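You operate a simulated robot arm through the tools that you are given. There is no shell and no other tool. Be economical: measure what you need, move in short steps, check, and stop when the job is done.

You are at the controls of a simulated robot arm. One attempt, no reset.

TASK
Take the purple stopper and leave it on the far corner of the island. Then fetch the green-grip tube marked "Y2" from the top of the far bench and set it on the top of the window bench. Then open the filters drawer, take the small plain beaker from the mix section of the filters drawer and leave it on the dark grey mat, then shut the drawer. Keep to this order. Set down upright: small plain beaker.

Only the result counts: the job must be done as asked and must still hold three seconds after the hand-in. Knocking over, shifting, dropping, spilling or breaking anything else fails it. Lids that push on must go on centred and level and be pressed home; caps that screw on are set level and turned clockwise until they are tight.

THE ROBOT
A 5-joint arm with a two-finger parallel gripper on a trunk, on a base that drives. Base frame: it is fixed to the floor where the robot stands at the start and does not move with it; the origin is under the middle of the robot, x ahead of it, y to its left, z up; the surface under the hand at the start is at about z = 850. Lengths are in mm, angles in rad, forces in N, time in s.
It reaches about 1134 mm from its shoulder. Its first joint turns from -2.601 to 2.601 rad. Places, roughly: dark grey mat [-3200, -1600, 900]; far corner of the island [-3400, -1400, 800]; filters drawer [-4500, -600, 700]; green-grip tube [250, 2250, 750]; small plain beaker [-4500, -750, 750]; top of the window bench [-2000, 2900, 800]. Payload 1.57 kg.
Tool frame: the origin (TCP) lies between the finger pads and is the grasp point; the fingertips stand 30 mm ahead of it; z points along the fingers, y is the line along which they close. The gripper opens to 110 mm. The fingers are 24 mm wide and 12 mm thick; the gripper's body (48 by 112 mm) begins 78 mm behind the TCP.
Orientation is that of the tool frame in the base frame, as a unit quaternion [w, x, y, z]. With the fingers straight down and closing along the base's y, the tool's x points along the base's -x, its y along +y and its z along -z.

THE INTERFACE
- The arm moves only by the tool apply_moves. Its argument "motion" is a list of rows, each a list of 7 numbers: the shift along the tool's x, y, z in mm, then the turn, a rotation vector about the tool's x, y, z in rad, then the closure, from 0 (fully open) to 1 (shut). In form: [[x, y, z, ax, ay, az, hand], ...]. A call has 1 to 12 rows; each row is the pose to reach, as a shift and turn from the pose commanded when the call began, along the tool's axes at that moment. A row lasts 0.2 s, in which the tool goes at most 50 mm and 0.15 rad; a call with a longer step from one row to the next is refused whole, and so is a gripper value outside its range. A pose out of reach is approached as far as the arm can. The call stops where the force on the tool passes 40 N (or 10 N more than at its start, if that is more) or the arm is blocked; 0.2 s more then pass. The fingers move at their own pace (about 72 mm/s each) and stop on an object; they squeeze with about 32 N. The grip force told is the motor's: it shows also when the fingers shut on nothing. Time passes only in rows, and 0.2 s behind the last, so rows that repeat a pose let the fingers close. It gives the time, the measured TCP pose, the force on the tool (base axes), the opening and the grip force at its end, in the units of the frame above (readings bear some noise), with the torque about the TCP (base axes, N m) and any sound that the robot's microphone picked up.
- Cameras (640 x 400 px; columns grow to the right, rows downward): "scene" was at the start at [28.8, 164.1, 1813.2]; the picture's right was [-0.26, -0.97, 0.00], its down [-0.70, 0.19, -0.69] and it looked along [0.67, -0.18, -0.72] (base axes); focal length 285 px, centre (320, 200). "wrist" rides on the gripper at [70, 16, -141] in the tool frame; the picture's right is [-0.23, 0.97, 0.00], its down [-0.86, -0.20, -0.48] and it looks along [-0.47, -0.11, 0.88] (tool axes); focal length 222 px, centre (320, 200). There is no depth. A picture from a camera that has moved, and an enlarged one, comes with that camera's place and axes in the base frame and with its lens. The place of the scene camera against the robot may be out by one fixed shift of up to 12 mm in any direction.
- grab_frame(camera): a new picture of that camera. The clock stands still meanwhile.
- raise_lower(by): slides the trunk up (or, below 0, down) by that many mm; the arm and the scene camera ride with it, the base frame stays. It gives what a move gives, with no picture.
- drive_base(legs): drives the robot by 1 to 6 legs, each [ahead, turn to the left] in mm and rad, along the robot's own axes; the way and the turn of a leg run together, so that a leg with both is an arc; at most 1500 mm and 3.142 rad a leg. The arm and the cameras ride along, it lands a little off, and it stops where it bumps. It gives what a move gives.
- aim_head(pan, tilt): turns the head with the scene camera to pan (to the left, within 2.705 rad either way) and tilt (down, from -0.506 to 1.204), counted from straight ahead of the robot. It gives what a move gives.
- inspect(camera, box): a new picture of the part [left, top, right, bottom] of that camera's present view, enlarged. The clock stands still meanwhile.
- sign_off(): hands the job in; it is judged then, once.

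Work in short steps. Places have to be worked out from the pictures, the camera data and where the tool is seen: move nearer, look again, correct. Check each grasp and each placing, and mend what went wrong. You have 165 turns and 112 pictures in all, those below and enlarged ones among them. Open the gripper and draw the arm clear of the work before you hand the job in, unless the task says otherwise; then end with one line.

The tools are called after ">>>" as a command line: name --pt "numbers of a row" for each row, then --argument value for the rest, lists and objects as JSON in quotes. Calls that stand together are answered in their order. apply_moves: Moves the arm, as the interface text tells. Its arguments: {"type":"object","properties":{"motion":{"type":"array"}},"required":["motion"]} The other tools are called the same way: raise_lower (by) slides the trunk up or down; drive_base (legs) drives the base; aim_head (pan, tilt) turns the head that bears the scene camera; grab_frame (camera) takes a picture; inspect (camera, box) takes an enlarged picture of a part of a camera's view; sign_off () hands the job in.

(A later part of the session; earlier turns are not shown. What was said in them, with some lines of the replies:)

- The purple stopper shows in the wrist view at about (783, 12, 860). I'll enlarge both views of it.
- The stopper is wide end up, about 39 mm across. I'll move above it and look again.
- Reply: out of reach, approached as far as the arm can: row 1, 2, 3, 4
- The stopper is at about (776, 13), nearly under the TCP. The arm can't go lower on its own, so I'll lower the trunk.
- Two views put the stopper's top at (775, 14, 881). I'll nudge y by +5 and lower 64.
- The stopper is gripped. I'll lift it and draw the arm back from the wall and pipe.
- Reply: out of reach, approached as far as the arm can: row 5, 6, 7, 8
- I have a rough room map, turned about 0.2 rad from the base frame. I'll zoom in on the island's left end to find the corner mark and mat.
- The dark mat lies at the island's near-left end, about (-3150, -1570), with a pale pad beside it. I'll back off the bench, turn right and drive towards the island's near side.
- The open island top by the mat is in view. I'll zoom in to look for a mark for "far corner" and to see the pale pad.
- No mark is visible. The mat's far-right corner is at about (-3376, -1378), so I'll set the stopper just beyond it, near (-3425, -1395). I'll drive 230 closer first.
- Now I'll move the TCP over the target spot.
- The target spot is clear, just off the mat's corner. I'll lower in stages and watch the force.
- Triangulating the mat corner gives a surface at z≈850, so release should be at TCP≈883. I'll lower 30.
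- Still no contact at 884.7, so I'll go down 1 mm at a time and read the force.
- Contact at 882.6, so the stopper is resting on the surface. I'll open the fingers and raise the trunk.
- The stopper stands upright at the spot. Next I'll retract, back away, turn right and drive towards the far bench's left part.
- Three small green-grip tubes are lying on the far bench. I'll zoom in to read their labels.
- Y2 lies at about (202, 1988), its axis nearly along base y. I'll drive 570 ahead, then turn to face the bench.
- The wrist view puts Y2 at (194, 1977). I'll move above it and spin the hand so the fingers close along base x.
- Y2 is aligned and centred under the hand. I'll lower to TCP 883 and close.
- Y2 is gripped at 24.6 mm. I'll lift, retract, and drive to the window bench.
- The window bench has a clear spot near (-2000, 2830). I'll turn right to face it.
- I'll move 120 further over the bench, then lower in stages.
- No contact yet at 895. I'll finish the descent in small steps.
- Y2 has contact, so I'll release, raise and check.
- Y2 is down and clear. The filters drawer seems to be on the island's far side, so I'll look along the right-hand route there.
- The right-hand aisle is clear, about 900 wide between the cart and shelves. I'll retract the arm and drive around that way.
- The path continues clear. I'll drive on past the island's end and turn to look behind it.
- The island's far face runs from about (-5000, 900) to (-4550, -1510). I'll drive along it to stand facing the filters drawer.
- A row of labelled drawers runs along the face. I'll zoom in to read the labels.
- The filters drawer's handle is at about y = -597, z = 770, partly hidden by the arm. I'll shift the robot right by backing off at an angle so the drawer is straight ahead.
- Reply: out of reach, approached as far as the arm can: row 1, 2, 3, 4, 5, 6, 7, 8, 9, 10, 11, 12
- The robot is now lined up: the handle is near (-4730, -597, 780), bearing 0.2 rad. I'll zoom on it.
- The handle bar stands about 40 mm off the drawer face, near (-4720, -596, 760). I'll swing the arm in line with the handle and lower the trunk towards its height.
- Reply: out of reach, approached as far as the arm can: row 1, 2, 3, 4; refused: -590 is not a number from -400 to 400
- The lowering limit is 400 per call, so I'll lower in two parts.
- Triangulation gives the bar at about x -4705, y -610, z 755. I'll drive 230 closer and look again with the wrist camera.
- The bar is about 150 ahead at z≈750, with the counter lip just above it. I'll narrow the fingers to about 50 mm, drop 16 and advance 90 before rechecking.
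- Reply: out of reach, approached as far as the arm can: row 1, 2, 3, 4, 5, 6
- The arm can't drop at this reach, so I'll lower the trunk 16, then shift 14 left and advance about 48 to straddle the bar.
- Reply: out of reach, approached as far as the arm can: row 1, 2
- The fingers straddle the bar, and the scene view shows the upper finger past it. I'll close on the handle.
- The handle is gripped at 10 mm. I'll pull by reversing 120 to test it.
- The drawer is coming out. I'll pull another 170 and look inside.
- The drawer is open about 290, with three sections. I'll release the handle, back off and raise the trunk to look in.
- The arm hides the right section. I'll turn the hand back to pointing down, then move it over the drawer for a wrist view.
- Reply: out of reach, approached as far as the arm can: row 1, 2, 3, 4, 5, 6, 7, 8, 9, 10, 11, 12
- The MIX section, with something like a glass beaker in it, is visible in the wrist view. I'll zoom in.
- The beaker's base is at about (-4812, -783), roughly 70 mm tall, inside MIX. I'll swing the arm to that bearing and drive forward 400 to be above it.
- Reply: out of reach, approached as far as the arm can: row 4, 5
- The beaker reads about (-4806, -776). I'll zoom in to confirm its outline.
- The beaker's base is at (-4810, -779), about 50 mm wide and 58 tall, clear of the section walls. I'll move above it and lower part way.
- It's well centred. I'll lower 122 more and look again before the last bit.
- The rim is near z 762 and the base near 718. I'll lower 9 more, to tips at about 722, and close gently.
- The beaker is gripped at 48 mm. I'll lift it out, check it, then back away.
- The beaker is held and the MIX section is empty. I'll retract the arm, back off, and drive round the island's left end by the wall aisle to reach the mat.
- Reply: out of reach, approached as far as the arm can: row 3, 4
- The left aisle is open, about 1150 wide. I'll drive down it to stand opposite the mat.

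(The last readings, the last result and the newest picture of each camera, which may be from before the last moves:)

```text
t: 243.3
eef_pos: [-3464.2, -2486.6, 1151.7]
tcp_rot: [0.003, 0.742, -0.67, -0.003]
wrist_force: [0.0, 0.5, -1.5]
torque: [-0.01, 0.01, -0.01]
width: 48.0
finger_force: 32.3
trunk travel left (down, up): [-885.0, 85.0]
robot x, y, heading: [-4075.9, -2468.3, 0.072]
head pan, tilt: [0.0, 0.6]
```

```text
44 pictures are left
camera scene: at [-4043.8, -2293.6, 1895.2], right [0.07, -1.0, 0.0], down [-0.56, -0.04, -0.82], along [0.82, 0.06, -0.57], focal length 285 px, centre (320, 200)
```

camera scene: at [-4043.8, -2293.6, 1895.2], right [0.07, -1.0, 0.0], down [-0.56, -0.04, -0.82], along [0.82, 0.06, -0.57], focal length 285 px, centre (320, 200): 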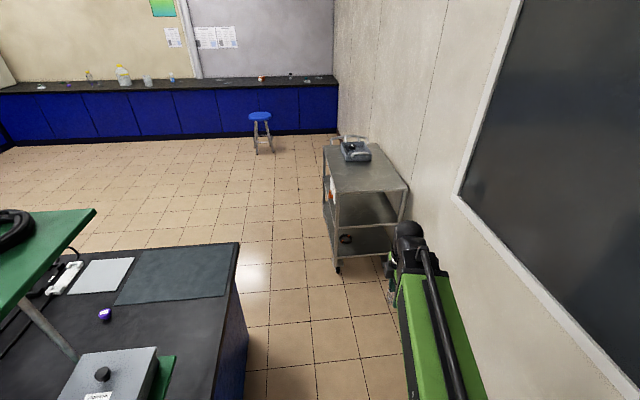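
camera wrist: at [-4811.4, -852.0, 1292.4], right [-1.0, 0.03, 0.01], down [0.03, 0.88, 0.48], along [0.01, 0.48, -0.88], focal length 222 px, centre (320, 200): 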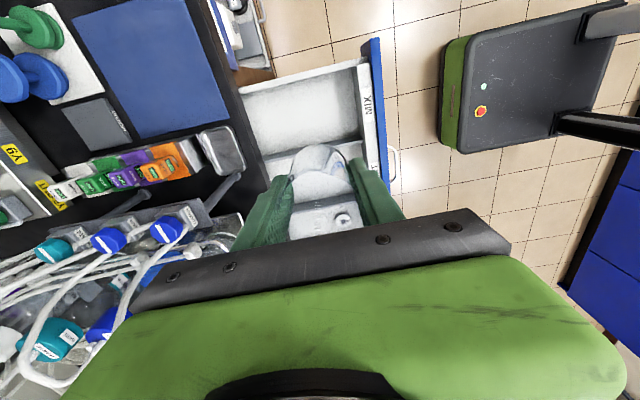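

The mat centre reads (-3178, -1579). I'll drive on 730 and turn left to face it.

>>> drive_base --legs '[[0, 0.13], [730, 0], [0, 1.23]]'

>>> aim_head --pan -0.1 --tilt 0.8

>>> grab_frame --camera "scene"

>>> grab_frame --camera "wrist"

```text
t: 250.9
eef_pos: [-3199.9, -1746.8, 1152.9]
tcp_rot: [0.002, 0.997, -0.074, -0.002]
wrist_force: [-0.6, -0.8, 0.5]
torque: [0.03, 0.04, -0.01]
width: 48.1
finger_force: 32.1
trunk travel left (down, up): [-885.0, 85.0]
robot x, y, heading: [-3393.3, -2326.9, 1.393]
head pan, tilt: [0.0, 0.6]
```

```text
t: 251.6
eef_pos: [-3200.8, -1745.0, 1152.0]
tcp_rot: [0.003, 0.997, -0.074, -0.001]
wrist_force: [-0.1, -0.1, 0.2]
torque: [-0.01, 0.0, -0.01]
width: 48.0
finger_force: 32.1
trunk travel left (down, up): [-885.0, 85.0]
robot x, y, heading: [-3396.8, -2327.1, 1.393]
head pan, tilt: [-0.099, 0.799]
```

```text
43 pictures are left
camera scene: at [-3552.1, -2261.5, 1878.4], right [0.96, -0.27, 0.0], down [-0.2, -0.69, -0.7], along [0.19, 0.67, -0.72], focal length 285 px, centre (320, 200)
```

scene: 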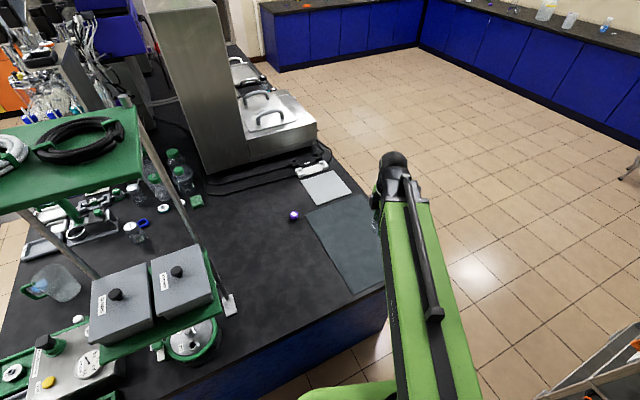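

```text
42 pictures are left
camera wrist: at [-3133.3, -1769.2, 1292.5], right [-0.37, -0.93, 0.01], down [-0.82, 0.33, 0.48], along [-0.45, 0.17, -0.88], focal length 222 px, centre (320, 200)
```

wrist: 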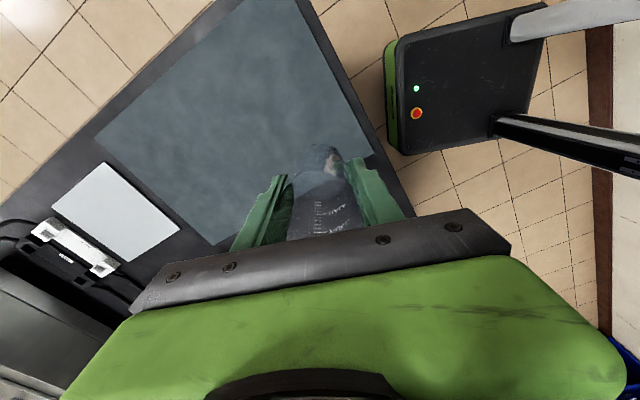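

The hand is over the mat's left edge. I'll move 170 to the mat's middle and lower to just above it.

>>> apply_moves --pt "-1 -43 0 0 0 0 0.8" --pt "-3 -86 0 0 0 0 0.8" --pt "-4 -129 0 0 0 0 0.8" --pt "-5 -170 0 0 0 0 0.8" --pt "-5 -170 0 0 0 0 0.8"

>>> raise_lower --by -235

>>> grab_frame --camera "wrist"

>>> grab_frame --camera "scene"

```text
t: 252.8
eef_pos: [-3180.3, -1576.5, 1152.1]
tcp_rot: [0.003, 0.997, -0.074, 0.0]
wrist_force: [0.5, -0.4, -0.1]
torque: [0.01, -0.04, 0.01]
width: 48.0
finger_force: 31.6
trunk travel left (down, up): [-885.0, 85.0]
robot x, y, heading: [-3396.9, -2323.4, 1.391]
head pan, tilt: [-0.099, 0.799]
```

```text
t: 255.2
eef_pos: [-3181.1, -1575.7, 916.2]
tcp_rot: [0.003, 0.997, -0.074, 0.0]
wrist_force: [0.7, -0.2, -0.4]
torque: [0.01, 0.01, 0.01]
width: 48.2
finger_force: 31.9
trunk travel left (down, up): [-650.0, 320.0]
robot x, y, heading: [-3397.2, -2324.6, 1.394]
head pan, tilt: [-0.099, 0.799]
```

```text
41 pictures are left
camera wrist: at [-3113.8, -1601.2, 1057.5], right [-0.37, -0.93, 0.01], down [-0.82, 0.33, 0.48], along [-0.45, 0.17, -0.88], focal length 222 px, centre (320, 200)
```

wrist: 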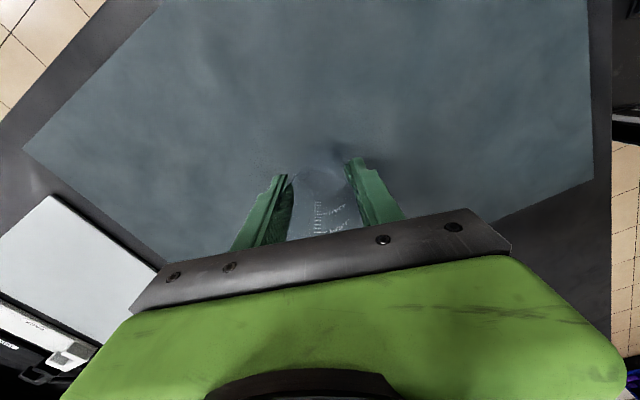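

```text
40 pictures are left
camera scene: at [-3551.9, -2261.5, 1643.4], right [0.96, -0.27, 0.0], down [-0.2, -0.69, -0.7], along [0.19, 0.67, -0.72], focal length 285 px, centre (320, 200)
```

scene: 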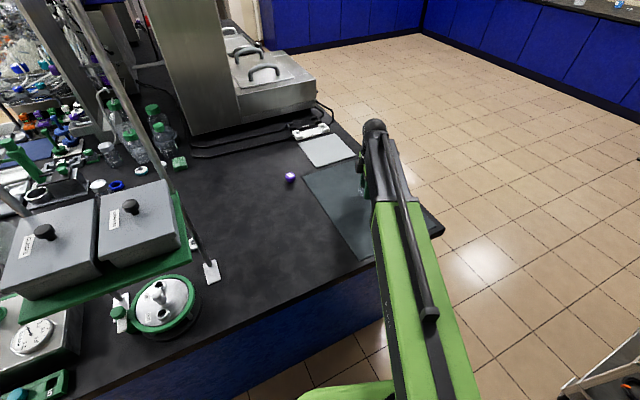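

The hand is over the mat centre. The beaker's bottom should touch near TCP 885–893, so I'll go down in small steps.

>>> raise_lower --by -18

>>> raise_lower --by -4

>>> raise_lower --by -2

>>> raise_lower --by -2

```text
t: 255.9
eef_pos: [-3181.6, -1575.4, 899.1]
tcp_rot: [0.004, 0.997, -0.073, 0.0]
wrist_force: [0.0, -1.1, -0.1]
torque: [0.0, 0.0, -0.01]
width: 48.0
finger_force: 32.5
trunk travel left (down, up): [-632.0, 338.0]
robot x, y, heading: [-3399.6, -2325.8, 1.395]
head pan, tilt: [-0.099, 0.799]
```

```text
t: 256.4
eef_pos: [-3181.0, -1575.8, 895.7]
tcp_rot: [0.004, 0.997, -0.075, 0.0]
wrist_force: [1.0, -0.2, 0.8]
torque: [0.0, -0.01, 0.03]
width: 47.6
finger_force: 31.5
trunk travel left (down, up): [-628.0, 342.0]
robot x, y, heading: [-3395.2, -2324.9, 1.392]
head pan, tilt: [-0.099, 0.799]
```

```text
t: 256.9
eef_pos: [-3180.2, -1576.4, 893.7]
tcp_rot: [0.004, 0.997, -0.074, 0.0]
wrist_force: [0.1, -0.7, -0.5]
torque: [0.04, -0.01, 0.04]
width: 47.8
finger_force: 31.5
trunk travel left (down, up): [-626.0, 344.0]
robot x, y, heading: [-3396.8, -2327.2, 1.391]
head pan, tilt: [-0.099, 0.799]
```

```text
t: 257.5
eef_pos: [-3181.3, -1576.5, 892.8]
tcp_rot: [0.003, 0.997, -0.074, 0.0]
wrist_force: [1.4, 4.1, 15.1]
torque: [0.4, -0.13, 0.01]
width: 48.0
finger_force: 31.5
trunk travel left (down, up): [-624.0, 346.0]
robot x, y, heading: [-3399.2, -2328.5, 1.393]
head pan, tilt: [-0.099, 0.799]
```

Contact at 892.8, so I'll open slowly, rise and check it stands upright.

>>> apply_moves --pt "0 0 0 0 0 0 0.55" --pt "0 0 0 0 0 0 0.45" --pt "0 0 0 0 0 0 0.3" --pt "0 0 0 0 0 0 0.15" --pt "0 0 0 0 0 0 0.1" --pt "0 0 0 0 0 0 0.1"

>>> raise_lower --by 255

>>> grab_frame --camera "wrist"

```text
t: 258.9
eef_pos: [-3181.4, -1575.8, 891.5]
tcp_rot: [0.005, 0.997, -0.074, -0.001]
wrist_force: [-0.3, 0.4, -0.9]
torque: [0.01, 0.02, 0.02]
width: 99.0
finger_force: 0.0
trunk travel left (down, up): [-624.0, 346.0]
robot x, y, heading: [-3398.5, -2327.3, 1.393]
head pan, tilt: [-0.099, 0.799]
```

```text
t: 261.5
eef_pos: [-3180.6, -1576.7, 1144.9]
tcp_rot: [0.003, 0.997, -0.074, 0.0]
wrist_force: [0.2, 0.4, -0.2]
torque: [0.02, -0.01, -0.01]
width: 98.8
finger_force: 0.0
trunk travel left (down, up): [-879.0, 91.0]
robot x, y, heading: [-3393.0, -2326.2, 1.394]
head pan, tilt: [-0.099, 0.799]
```

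```text
39 pictures are left
camera wrist: at [-3113.8, -1601.1, 1286.4], right [-0.37, -0.93, 0.01], down [-0.82, 0.33, 0.48], along [-0.45, 0.17, -0.88], focal length 222 px, centre (320, 200)
```

wrist: 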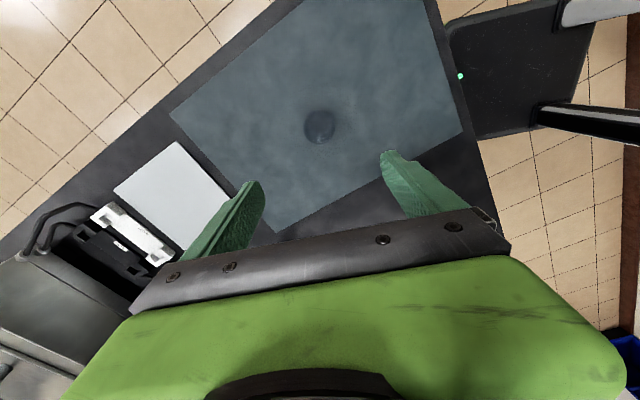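

The beaker stands upright on the mat. I'll retract the arm and retrace the route back to the drawer.

>>> apply_moves --pt "1 43 0 0 0 0 0" --pt "3 86 0 0 0 0 0" --pt "4 129 0 0 0 0 0" --pt "5 168 0 0 0 0 0" --pt "5 168 0 0 0 0 0"

>>> drive_base --legs '[[0, -1.2], [-730, 0], [0, -0.125], [-1000, 0]]'

```text
t: 262.7
eef_pos: [-3201.7, -1742.4, 1145.5]
tcp_rot: [0.003, 0.997, -0.074, 0.0]
wrist_force: [0.3, 0.2, -0.5]
torque: [0.0, 0.03, 0.0]
width: 110.1
finger_force: 0.0
trunk travel left (down, up): [-879.0, 91.0]
robot x, y, heading: [-3395.0, -2327.0, 1.39]
head pan, tilt: [-0.099, 0.799]
```

```text
t: 275.1
eef_pos: [-4518.8, -2566.0, 1146.1]
tcp_rot: [0.003, 0.737, -0.676, -0.003]
wrist_force: [0.3, -0.1, -0.7]
torque: [-0.01, -0.04, 0.01]
width: 110.1
finger_force: 0.1
trunk travel left (down, up): [-879.0, 91.0]
robot x, y, heading: [-5129.3, -2514.2, 0.053]
head pan, tilt: [-0.099, 0.799]
```

I'm clear of the aisle. I'll reverse back to the spot facing the drawer.

>>> drive_base --legs '[[0, -1.14], [-950, 0], [-945, 0], [0, 1.272]]'

>>> aim_head --pan 0.0 --tilt 0.6

>>> grab_frame --camera "scene"

```text
t: 290.7
eef_pos: [-5444.7, -795.8, 1145.9]
tcp_rot: [0.001, 0.793, -0.61, -0.002]
wrist_force: [-0.5, -1.1, -0.1]
torque: [0.12, -0.03, -0.01]
width: 110.3
finger_force: 0.1
trunk travel left (down, up): [-879.0, 91.0]
robot x, y, heading: [-6066.1, -805.7, 0.21]
head pan, tilt: [-0.099, 0.799]
```

```text
t: 291.4
eef_pos: [-5442.8, -792.2, 1145.6]
tcp_rot: [0.003, 0.792, -0.61, -0.002]
wrist_force: [-0.2, 0.2, 0.3]
torque: [-0.01, 0.01, 0.01]
width: 109.9
finger_force: 0.1
trunk travel left (down, up): [-879.0, 91.0]
robot x, y, heading: [-6067.7, -809.5, 0.21]
head pan, tilt: [0.0, 0.6]
```

```text
38 pictures are left
camera scene: at [-6059.3, -629.4, 1889.1], right [0.21, -0.98, 0.0], down [-0.55, -0.12, -0.82], along [0.81, 0.17, -0.57], focal length 285 px, centre (320, 200)
```

scene: 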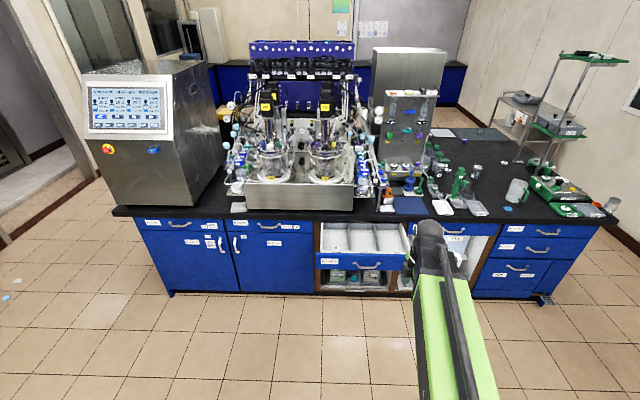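

The drawer is still open as left. I'll line the hand up with the handle, then tilt it horizontal again.

>>> apply_moves --pt "-40 -5 0 0 0 0.05 0.2" --pt "-80 -11 0 0 0 0.1 0.4" --pt "-80 -11 0 0 0 0.1 0.55"

>>> apply_moves --pt "0 0 0 0.15 0 0 0.55" --pt "0 0 0 0.3 0 0 0.55" --pt "0 0 0 0.45 0 0 0.55" --pt "0 0 0 0.6 0 0 0.55" --pt "0 0 0 0.75 0 0 0.55" --pt "0 0 0 0.9 0 0 0.55" --pt "0 0 0 1.05 0 0 0.55" --pt "0 0 0 1.2 0 0 0.55" --pt "0 0 0 1.35 0 0 0.55" --pt "0 0 0 1.5 0 0 0.55" --pt "0 0 0 1.57 0 0 0.55" --pt "0 0 0 1.57 0 0 0.55"

>>> raise_lower --by -400

```text
t: 292.2
eef_pos: [-5452.4, -711.6, 1146.3]
tcp_rot: [0.003, 0.761, -0.649, -0.002]
wrist_force: [-0.1, -0.3, 0.2]
torque: [-0.01, -0.01, -0.02]
width: 49.4
finger_force: 0.1
trunk travel left (down, up): [-879.0, 91.0]
robot x, y, heading: [-6065.8, -808.4, 0.213]
head pan, tilt: [0.0, 0.6]
```

```text
t: 294.8
eef_pos: [-5263.2, -674.2, 1381.5]
tcp_rot: [-0.536, 0.541, -0.46, 0.457]
wrist_force: [-0.1, -0.1, -0.5]
torque: [-0.01, 0.04, 0.02]
width: 49.6
finger_force: 0.1
out of reach, approached as far as the arm can: row 2, 3, 4, 5, 6, 7, 8, 9, 10, 11, 12
trunk travel left (down, up): [-879.0, 91.0]
robot x, y, heading: [-6063.5, -805.6, 0.212]
head pan, tilt: [0.0, 0.6]
```

```text
t: 298.6
eef_pos: [-5264.4, -674.0, 982.2]
tcp_rot: [-0.535, 0.541, -0.46, 0.457]
wrist_force: [-0.1, -0.5, -0.5]
torque: [0.02, -0.03, 0.02]
width: 49.3
finger_force: 0.1
trunk travel left (down, up): [-479.0, 491.0]
robot x, y, heading: [-6062.8, -809.3, 0.211]
head pan, tilt: [0.0, 0.6]
```

I'll trim the heading by -0.027 to match the drawer's travel and lower to handle height.

>>> drive_base --legs '[[0, -0.027]]'

>>> raise_lower --by -233

>>> drive_base --legs '[[110, 0]]'

>>> grab_frame --camera "wrist"

>>> grab_frame --camera "scene"

```text
t: 299.4
eef_pos: [-5259.6, -697.8, 981.4]
tcp_rot: [-0.529, 0.535, -0.468, 0.465]
wrist_force: [0.2, 0.0, 0.1]
torque: [0.0, -0.01, -0.02]
width: 49.9
finger_force: 0.0
trunk travel left (down, up): [-479.0, 491.0]
robot x, y, heading: [-6066.4, -806.3, 0.189]
head pan, tilt: [0.0, 0.6]
```

```text
t: 301.8
eef_pos: [-5260.4, -697.7, 748.5]
tcp_rot: [-0.529, 0.534, -0.468, 0.464]
wrist_force: [-0.9, 0.4, 0.4]
torque: [0.0, 0.02, 0.0]
width: 49.8
finger_force: 0.1
trunk travel left (down, up): [-246.0, 724.0]
robot x, y, heading: [-6064.3, -805.6, 0.188]
head pan, tilt: [0.0, 0.6]
```

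```text
t: 303.0
eef_pos: [-5151.5, -679.3, 749.2]
tcp_rot: [-0.528, 0.534, -0.468, 0.466]
wrist_force: [-0.3, -0.3, -0.3]
torque: [0.03, -0.02, 0.02]
width: 49.5
finger_force: 0.0
trunk travel left (down, up): [-246.0, 724.0]
robot x, y, heading: [-5955.0, -787.8, 0.188]
head pan, tilt: [0.0, 0.6]
```

```text
37 pictures are left
camera wrist: at [-5282.5, -765.9, 733.0], right [-0.04, 0.22, -0.97], down [-0.58, 0.79, 0.2], along [0.81, 0.57, 0.1], focal length 222 px, centre (320, 200)
```

wrist: 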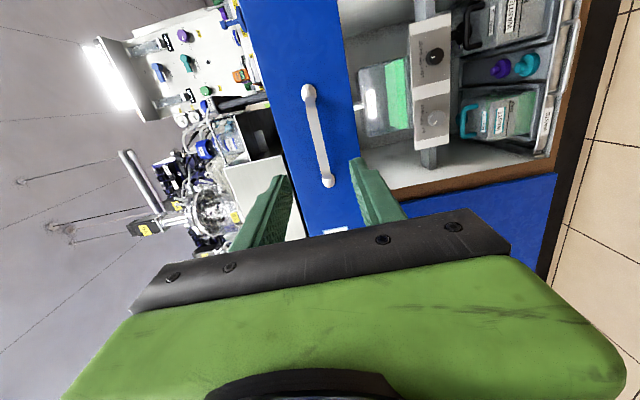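

```text
36 pictures are left
camera scene: at [-5947.1, -610.3, 1256.3], right [0.19, -0.98, 0.0], down [-0.55, -0.11, -0.83], along [0.81, 0.16, -0.56], focal length 285 px, centre (320, 200)
```

scene: 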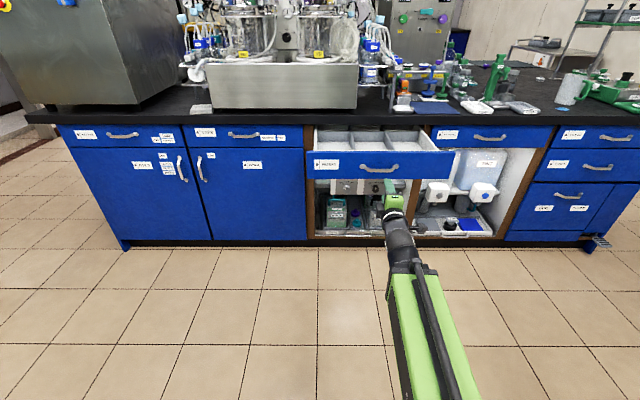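

The bar should be at (-5027, -647). I'll advance 85 with a small left shift and check.

>>> apply_moves --pt "-8 0 40 0 0 0 0.55" --pt "-16 0 85 0 0 0 0.55" --pt "-16 0 85 0 0 0 0.55"

>>> grab_frame --camera "wrist"

>>> inspect --camera "scene" --box '[300, 115, 460, 215]'

```text
t: 303.8
eef_pos: [-5068.8, -651.7, 748.9]
tcp_rot: [-0.529, 0.533, -0.468, 0.466]
wrist_force: [0.8, 1.0, 0.1]
torque: [0.0, -0.04, 0.01]
width: 49.3
finger_force: 0.1
trunk travel left (down, up): [-246.0, 724.0]
robot x, y, heading: [-5956.8, -790.7, 0.189]
head pan, tilt: [0.0, 0.6]
```

```text
35 pictures are left
camera wrist: at [-5198.8, -737.9, 733.0], right [-0.04, 0.22, -0.97], down [-0.58, 0.79, 0.2], along [0.81, 0.57, 0.1], focal length 222 px, centre (320, 200)
```

wrist: 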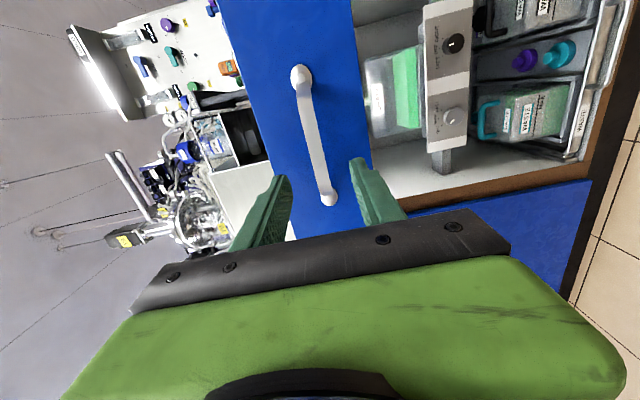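

```text
4.00 times, centred on (380, 165) of scene
camera zoom: at [-5946.9, -610.3, 1256.2], right [0.19, -0.98, 0.0], down [-0.55, -0.11, -0.83], along [0.81, 0.16, -0.56], focal length 1139 px, centre (80, 340)
```

zoom: 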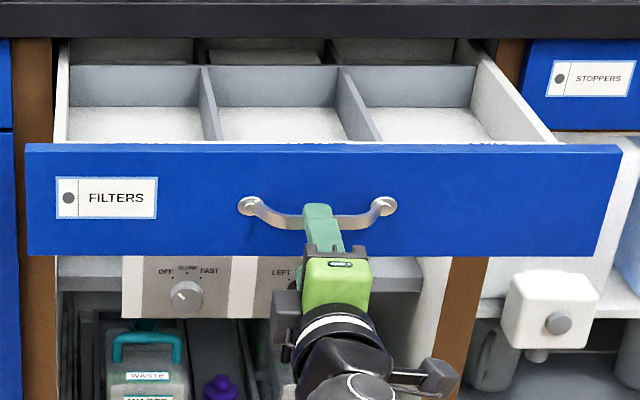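

The fingers straddle the bar near its centre. I'll advance the last 41 and close on it.

>>> apply_moves --pt "0 0 22 0 0 0 0.55" --pt "0 0 41 0 0 0 0.55" --pt "0 0 41 0 0 0 0.55" --pt "0 0 41 0 0 0 0.8" --pt "0 0 41 0 0 0 1" --pt "0 0 41 0 0 0 1" --pt "0 0 41 0 0 0 1"

```text
t: 305.4
eef_pos: [-5028.4, -646.9, 749.0]
tcp_rot: [-0.528, 0.533, -0.469, 0.466]
wrist_force: [0.5, -0.8, 6.5]
torque: [0.07, -0.1, 0.11]
width: 9.9
finger_force: 28.2
trunk travel left (down, up): [-246.0, 724.0]
robot x, y, heading: [-5956.4, -787.2, 0.186]
head pan, tilt: [0.0, 0.6]
```

The handle is gripped again. I'll push the drawer in by driving forward 285.

>>> drive_base --legs '[[285, 0]]'

>>> grab_frame --camera "scene"

```text
t: 307.4
eef_pos: [-4750.9, -588.4, 749.4]
tcp_rot: [-0.53, 0.534, -0.468, 0.464]
wrist_force: [6.4, -19.1, 8.8]
torque: [-0.03, -0.2, -0.66]
width: 9.9
finger_force: 27.8
trunk travel left (down, up): [-246.0, 724.0]
robot x, y, heading: [-5680.9, -733.5, 0.191]
head pan, tilt: [0.0, 0.6]
```

```text
33 pictures are left
camera scene: at [-5670.5, -558.3, 1256.4], right [0.19, -0.98, 0.0], down [-0.55, -0.11, -0.83], along [0.81, 0.16, -0.56], focal length 285 px, centre (320, 200)
```

scene: 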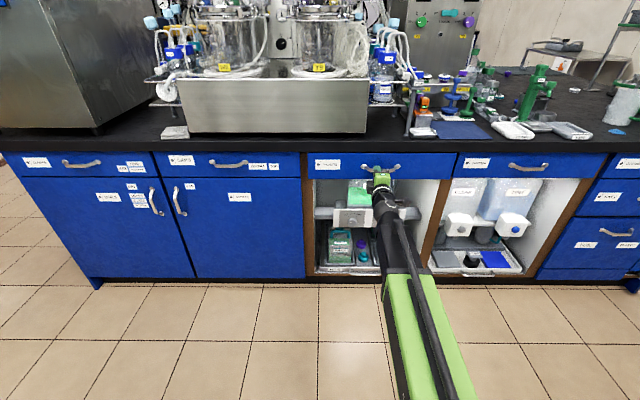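

About 15 mm remain, with some side load. I'll ease sideways and push the rest with the arm.

>>> apply_moves --pt "4 0 5 0 0 0 1" --pt "6 0 10 0 0 0 1" --pt "6 0 14 0 0 0 1" --pt "6 0 18 0 0 0 1" --pt "6 0 21 0 0 0 1"

>>> inspect --camera "scene" --box '[290, 130, 470, 242]'

```text
t: 308.6
eef_pos: [-4730.7, -592.2, 748.7]
tcp_rot: [-0.529, 0.534, -0.468, 0.465]
wrist_force: [-21.6, 2.1, -5.2]
torque: [0.11, 0.13, 0.03]
width: 10.2
finger_force: 28.2
trunk travel left (down, up): [-246.0, 724.0]
robot x, y, heading: [-5678.7, -736.8, 0.196]
head pan, tilt: [0.0, 0.6]
```

```text
3.56 times, centred on (380, 186) of scene
camera zoom: at [-5671.0, -556.7, 1256.2], right [0.19, -0.98, 0.0], down [-0.55, -0.11, -0.83], along [0.81, 0.16, -0.56], focal length 1013 px, centre (107, 250)
```

zoom: 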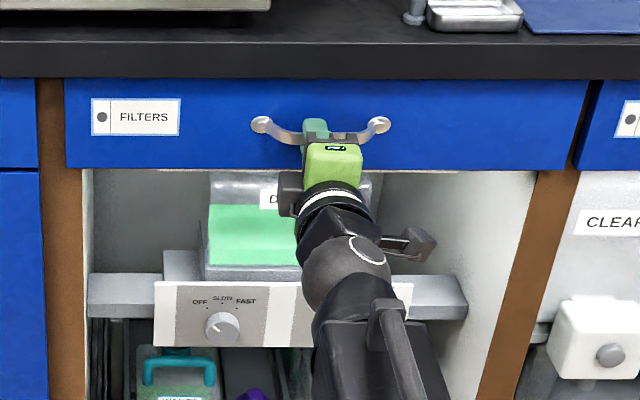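

The 21 N pushback at x = -4731 means the drawer is fully shut. I'll release and back straight off.

>>> apply_moves --pt "0 0 0 0 0 0 0.8" --pt "0 0 0 0 0 0 0.55" --pt "0 0 0 0 0 0 0.55" --pt "0 0 -40 0 0 0 0.55" --pt "0 0 -80 0 0 0 0.55"

>>> drive_base --legs '[[-250, 0]]'

>>> raise_lower --by 350

>>> raise_lower --by 300

>>> grab_frame --camera "scene"

```text
t: 309.8
eef_pos: [-4808.4, -603.6, 749.2]
tcp_rot: [-0.53, 0.533, -0.467, 0.465]
wrist_force: [0.1, 1.0, -0.1]
torque: [-0.02, -0.03, 0.01]
width: 49.6
finger_force: 0.1
trunk travel left (down, up): [-246.0, 724.0]
robot x, y, heading: [-5678.6, -735.0, 0.191]
head pan, tilt: [0.0, 0.6]
```

```text
t: 311.6
eef_pos: [-5055.0, -657.4, 749.1]
tcp_rot: [-0.529, 0.533, -0.469, 0.465]
wrist_force: [-0.1, 0.7, 0.3]
torque: [0.03, 0.01, 0.02]
width: 49.6
finger_force: 0.0
trunk travel left (down, up): [-246.0, 724.0]
robot x, y, heading: [-5926.6, -781.4, 0.192]
head pan, tilt: [0.0, 0.6]
```

```text
t: 315.0
eef_pos: [-5054.2, -655.7, 1099.5]
tcp_rot: [-0.529, 0.533, -0.468, 0.466]
wrist_force: [0.1, -0.9, -1.5]
torque: [0.01, 0.01, -0.02]
width: 49.4
finger_force: 0.0
trunk travel left (down, up): [-596.0, 374.0]
robot x, y, heading: [-5924.1, -781.2, 0.192]
head pan, tilt: [0.0, 0.6]
```

```text
t: 318.0
eef_pos: [-5054.8, -656.0, 1400.0]
tcp_rot: [-0.529, 0.533, -0.468, 0.466]
wrist_force: [-0.9, -0.7, -0.4]
torque: [0.05, -0.02, 0.01]
width: 49.8
finger_force: 0.1
trunk travel left (down, up): [-896.0, 74.0]
robot x, y, heading: [-5925.2, -779.8, 0.188]
head pan, tilt: [0.0, 0.6]
```

```text
31 pictures are left
camera scene: at [-5917.1, -605.3, 1906.2], right [0.19, -0.98, 0.0], down [-0.55, -0.11, -0.83], along [0.81, 0.16, -0.56], focal length 285 px, centre (320, 200)
```

scene: 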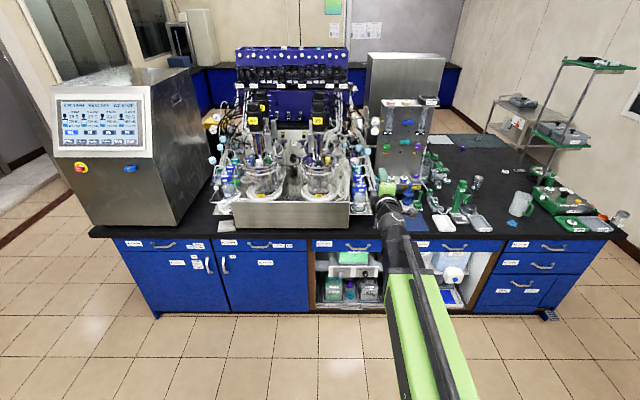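

The drawer is shut flush. I'll take one last zoom on the mat and stopper before handing in.

>>> inspect --camera "scene" --box '[420, 120, 540, 195]'

>>> apply_moves --pt "0 0 -30 0 0 0 0.3" --pt "0 0 -50 0 0 0 0"

```text
5.33 times, centred on (480, 158) of scene
camera zoom: at [-5917.1, -605.3, 1906.2], right [0.19, -0.98, 0.0], down [-0.55, -0.11, -0.83], along [0.81, 0.16, -0.56], focal length 1519 px, centre (-533, 427)
```

zoom: 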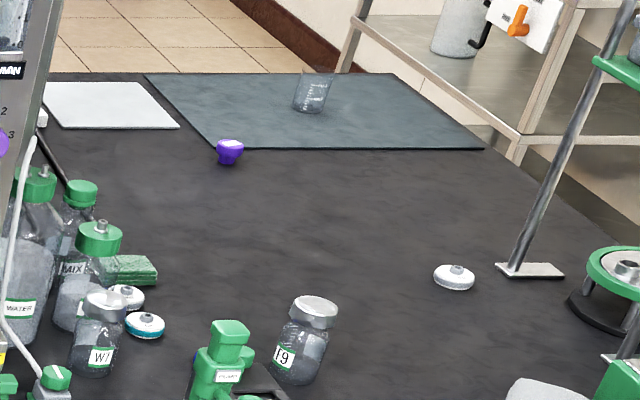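

```text
t: 318.6
eef_pos: [-5103.8, -662.9, 1398.9]
tcp_rot: [-0.529, 0.533, -0.469, 0.465]
wrist_force: [0.2, 0.7, 0.7]
torque: [0.0, 0.0, -0.02]
width: 110.1
finger_force: 0.0
trunk travel left (down, up): [-896.0, 74.0]
robot x, y, heading: [-5929.6, -784.7, 0.187]
head pan, tilt: [0.0, 0.6]
```

The stopper and beaker both stand in place, the drawer is shut, and the arm is clear with the gripper open. I'll hand in.

>>> sign_off

```text
The job is handed in.
```

I did all three parts in order and handed the job in, but the stopper's exact spot on the island is a judgement. I saw no mark for the "far corner", so I stood it just past the mat's corner, near your rough coordinates. Tube Y2 is on the window bench, the small beaker stands upright on the dark grey mat, and the filters drawer is shut.
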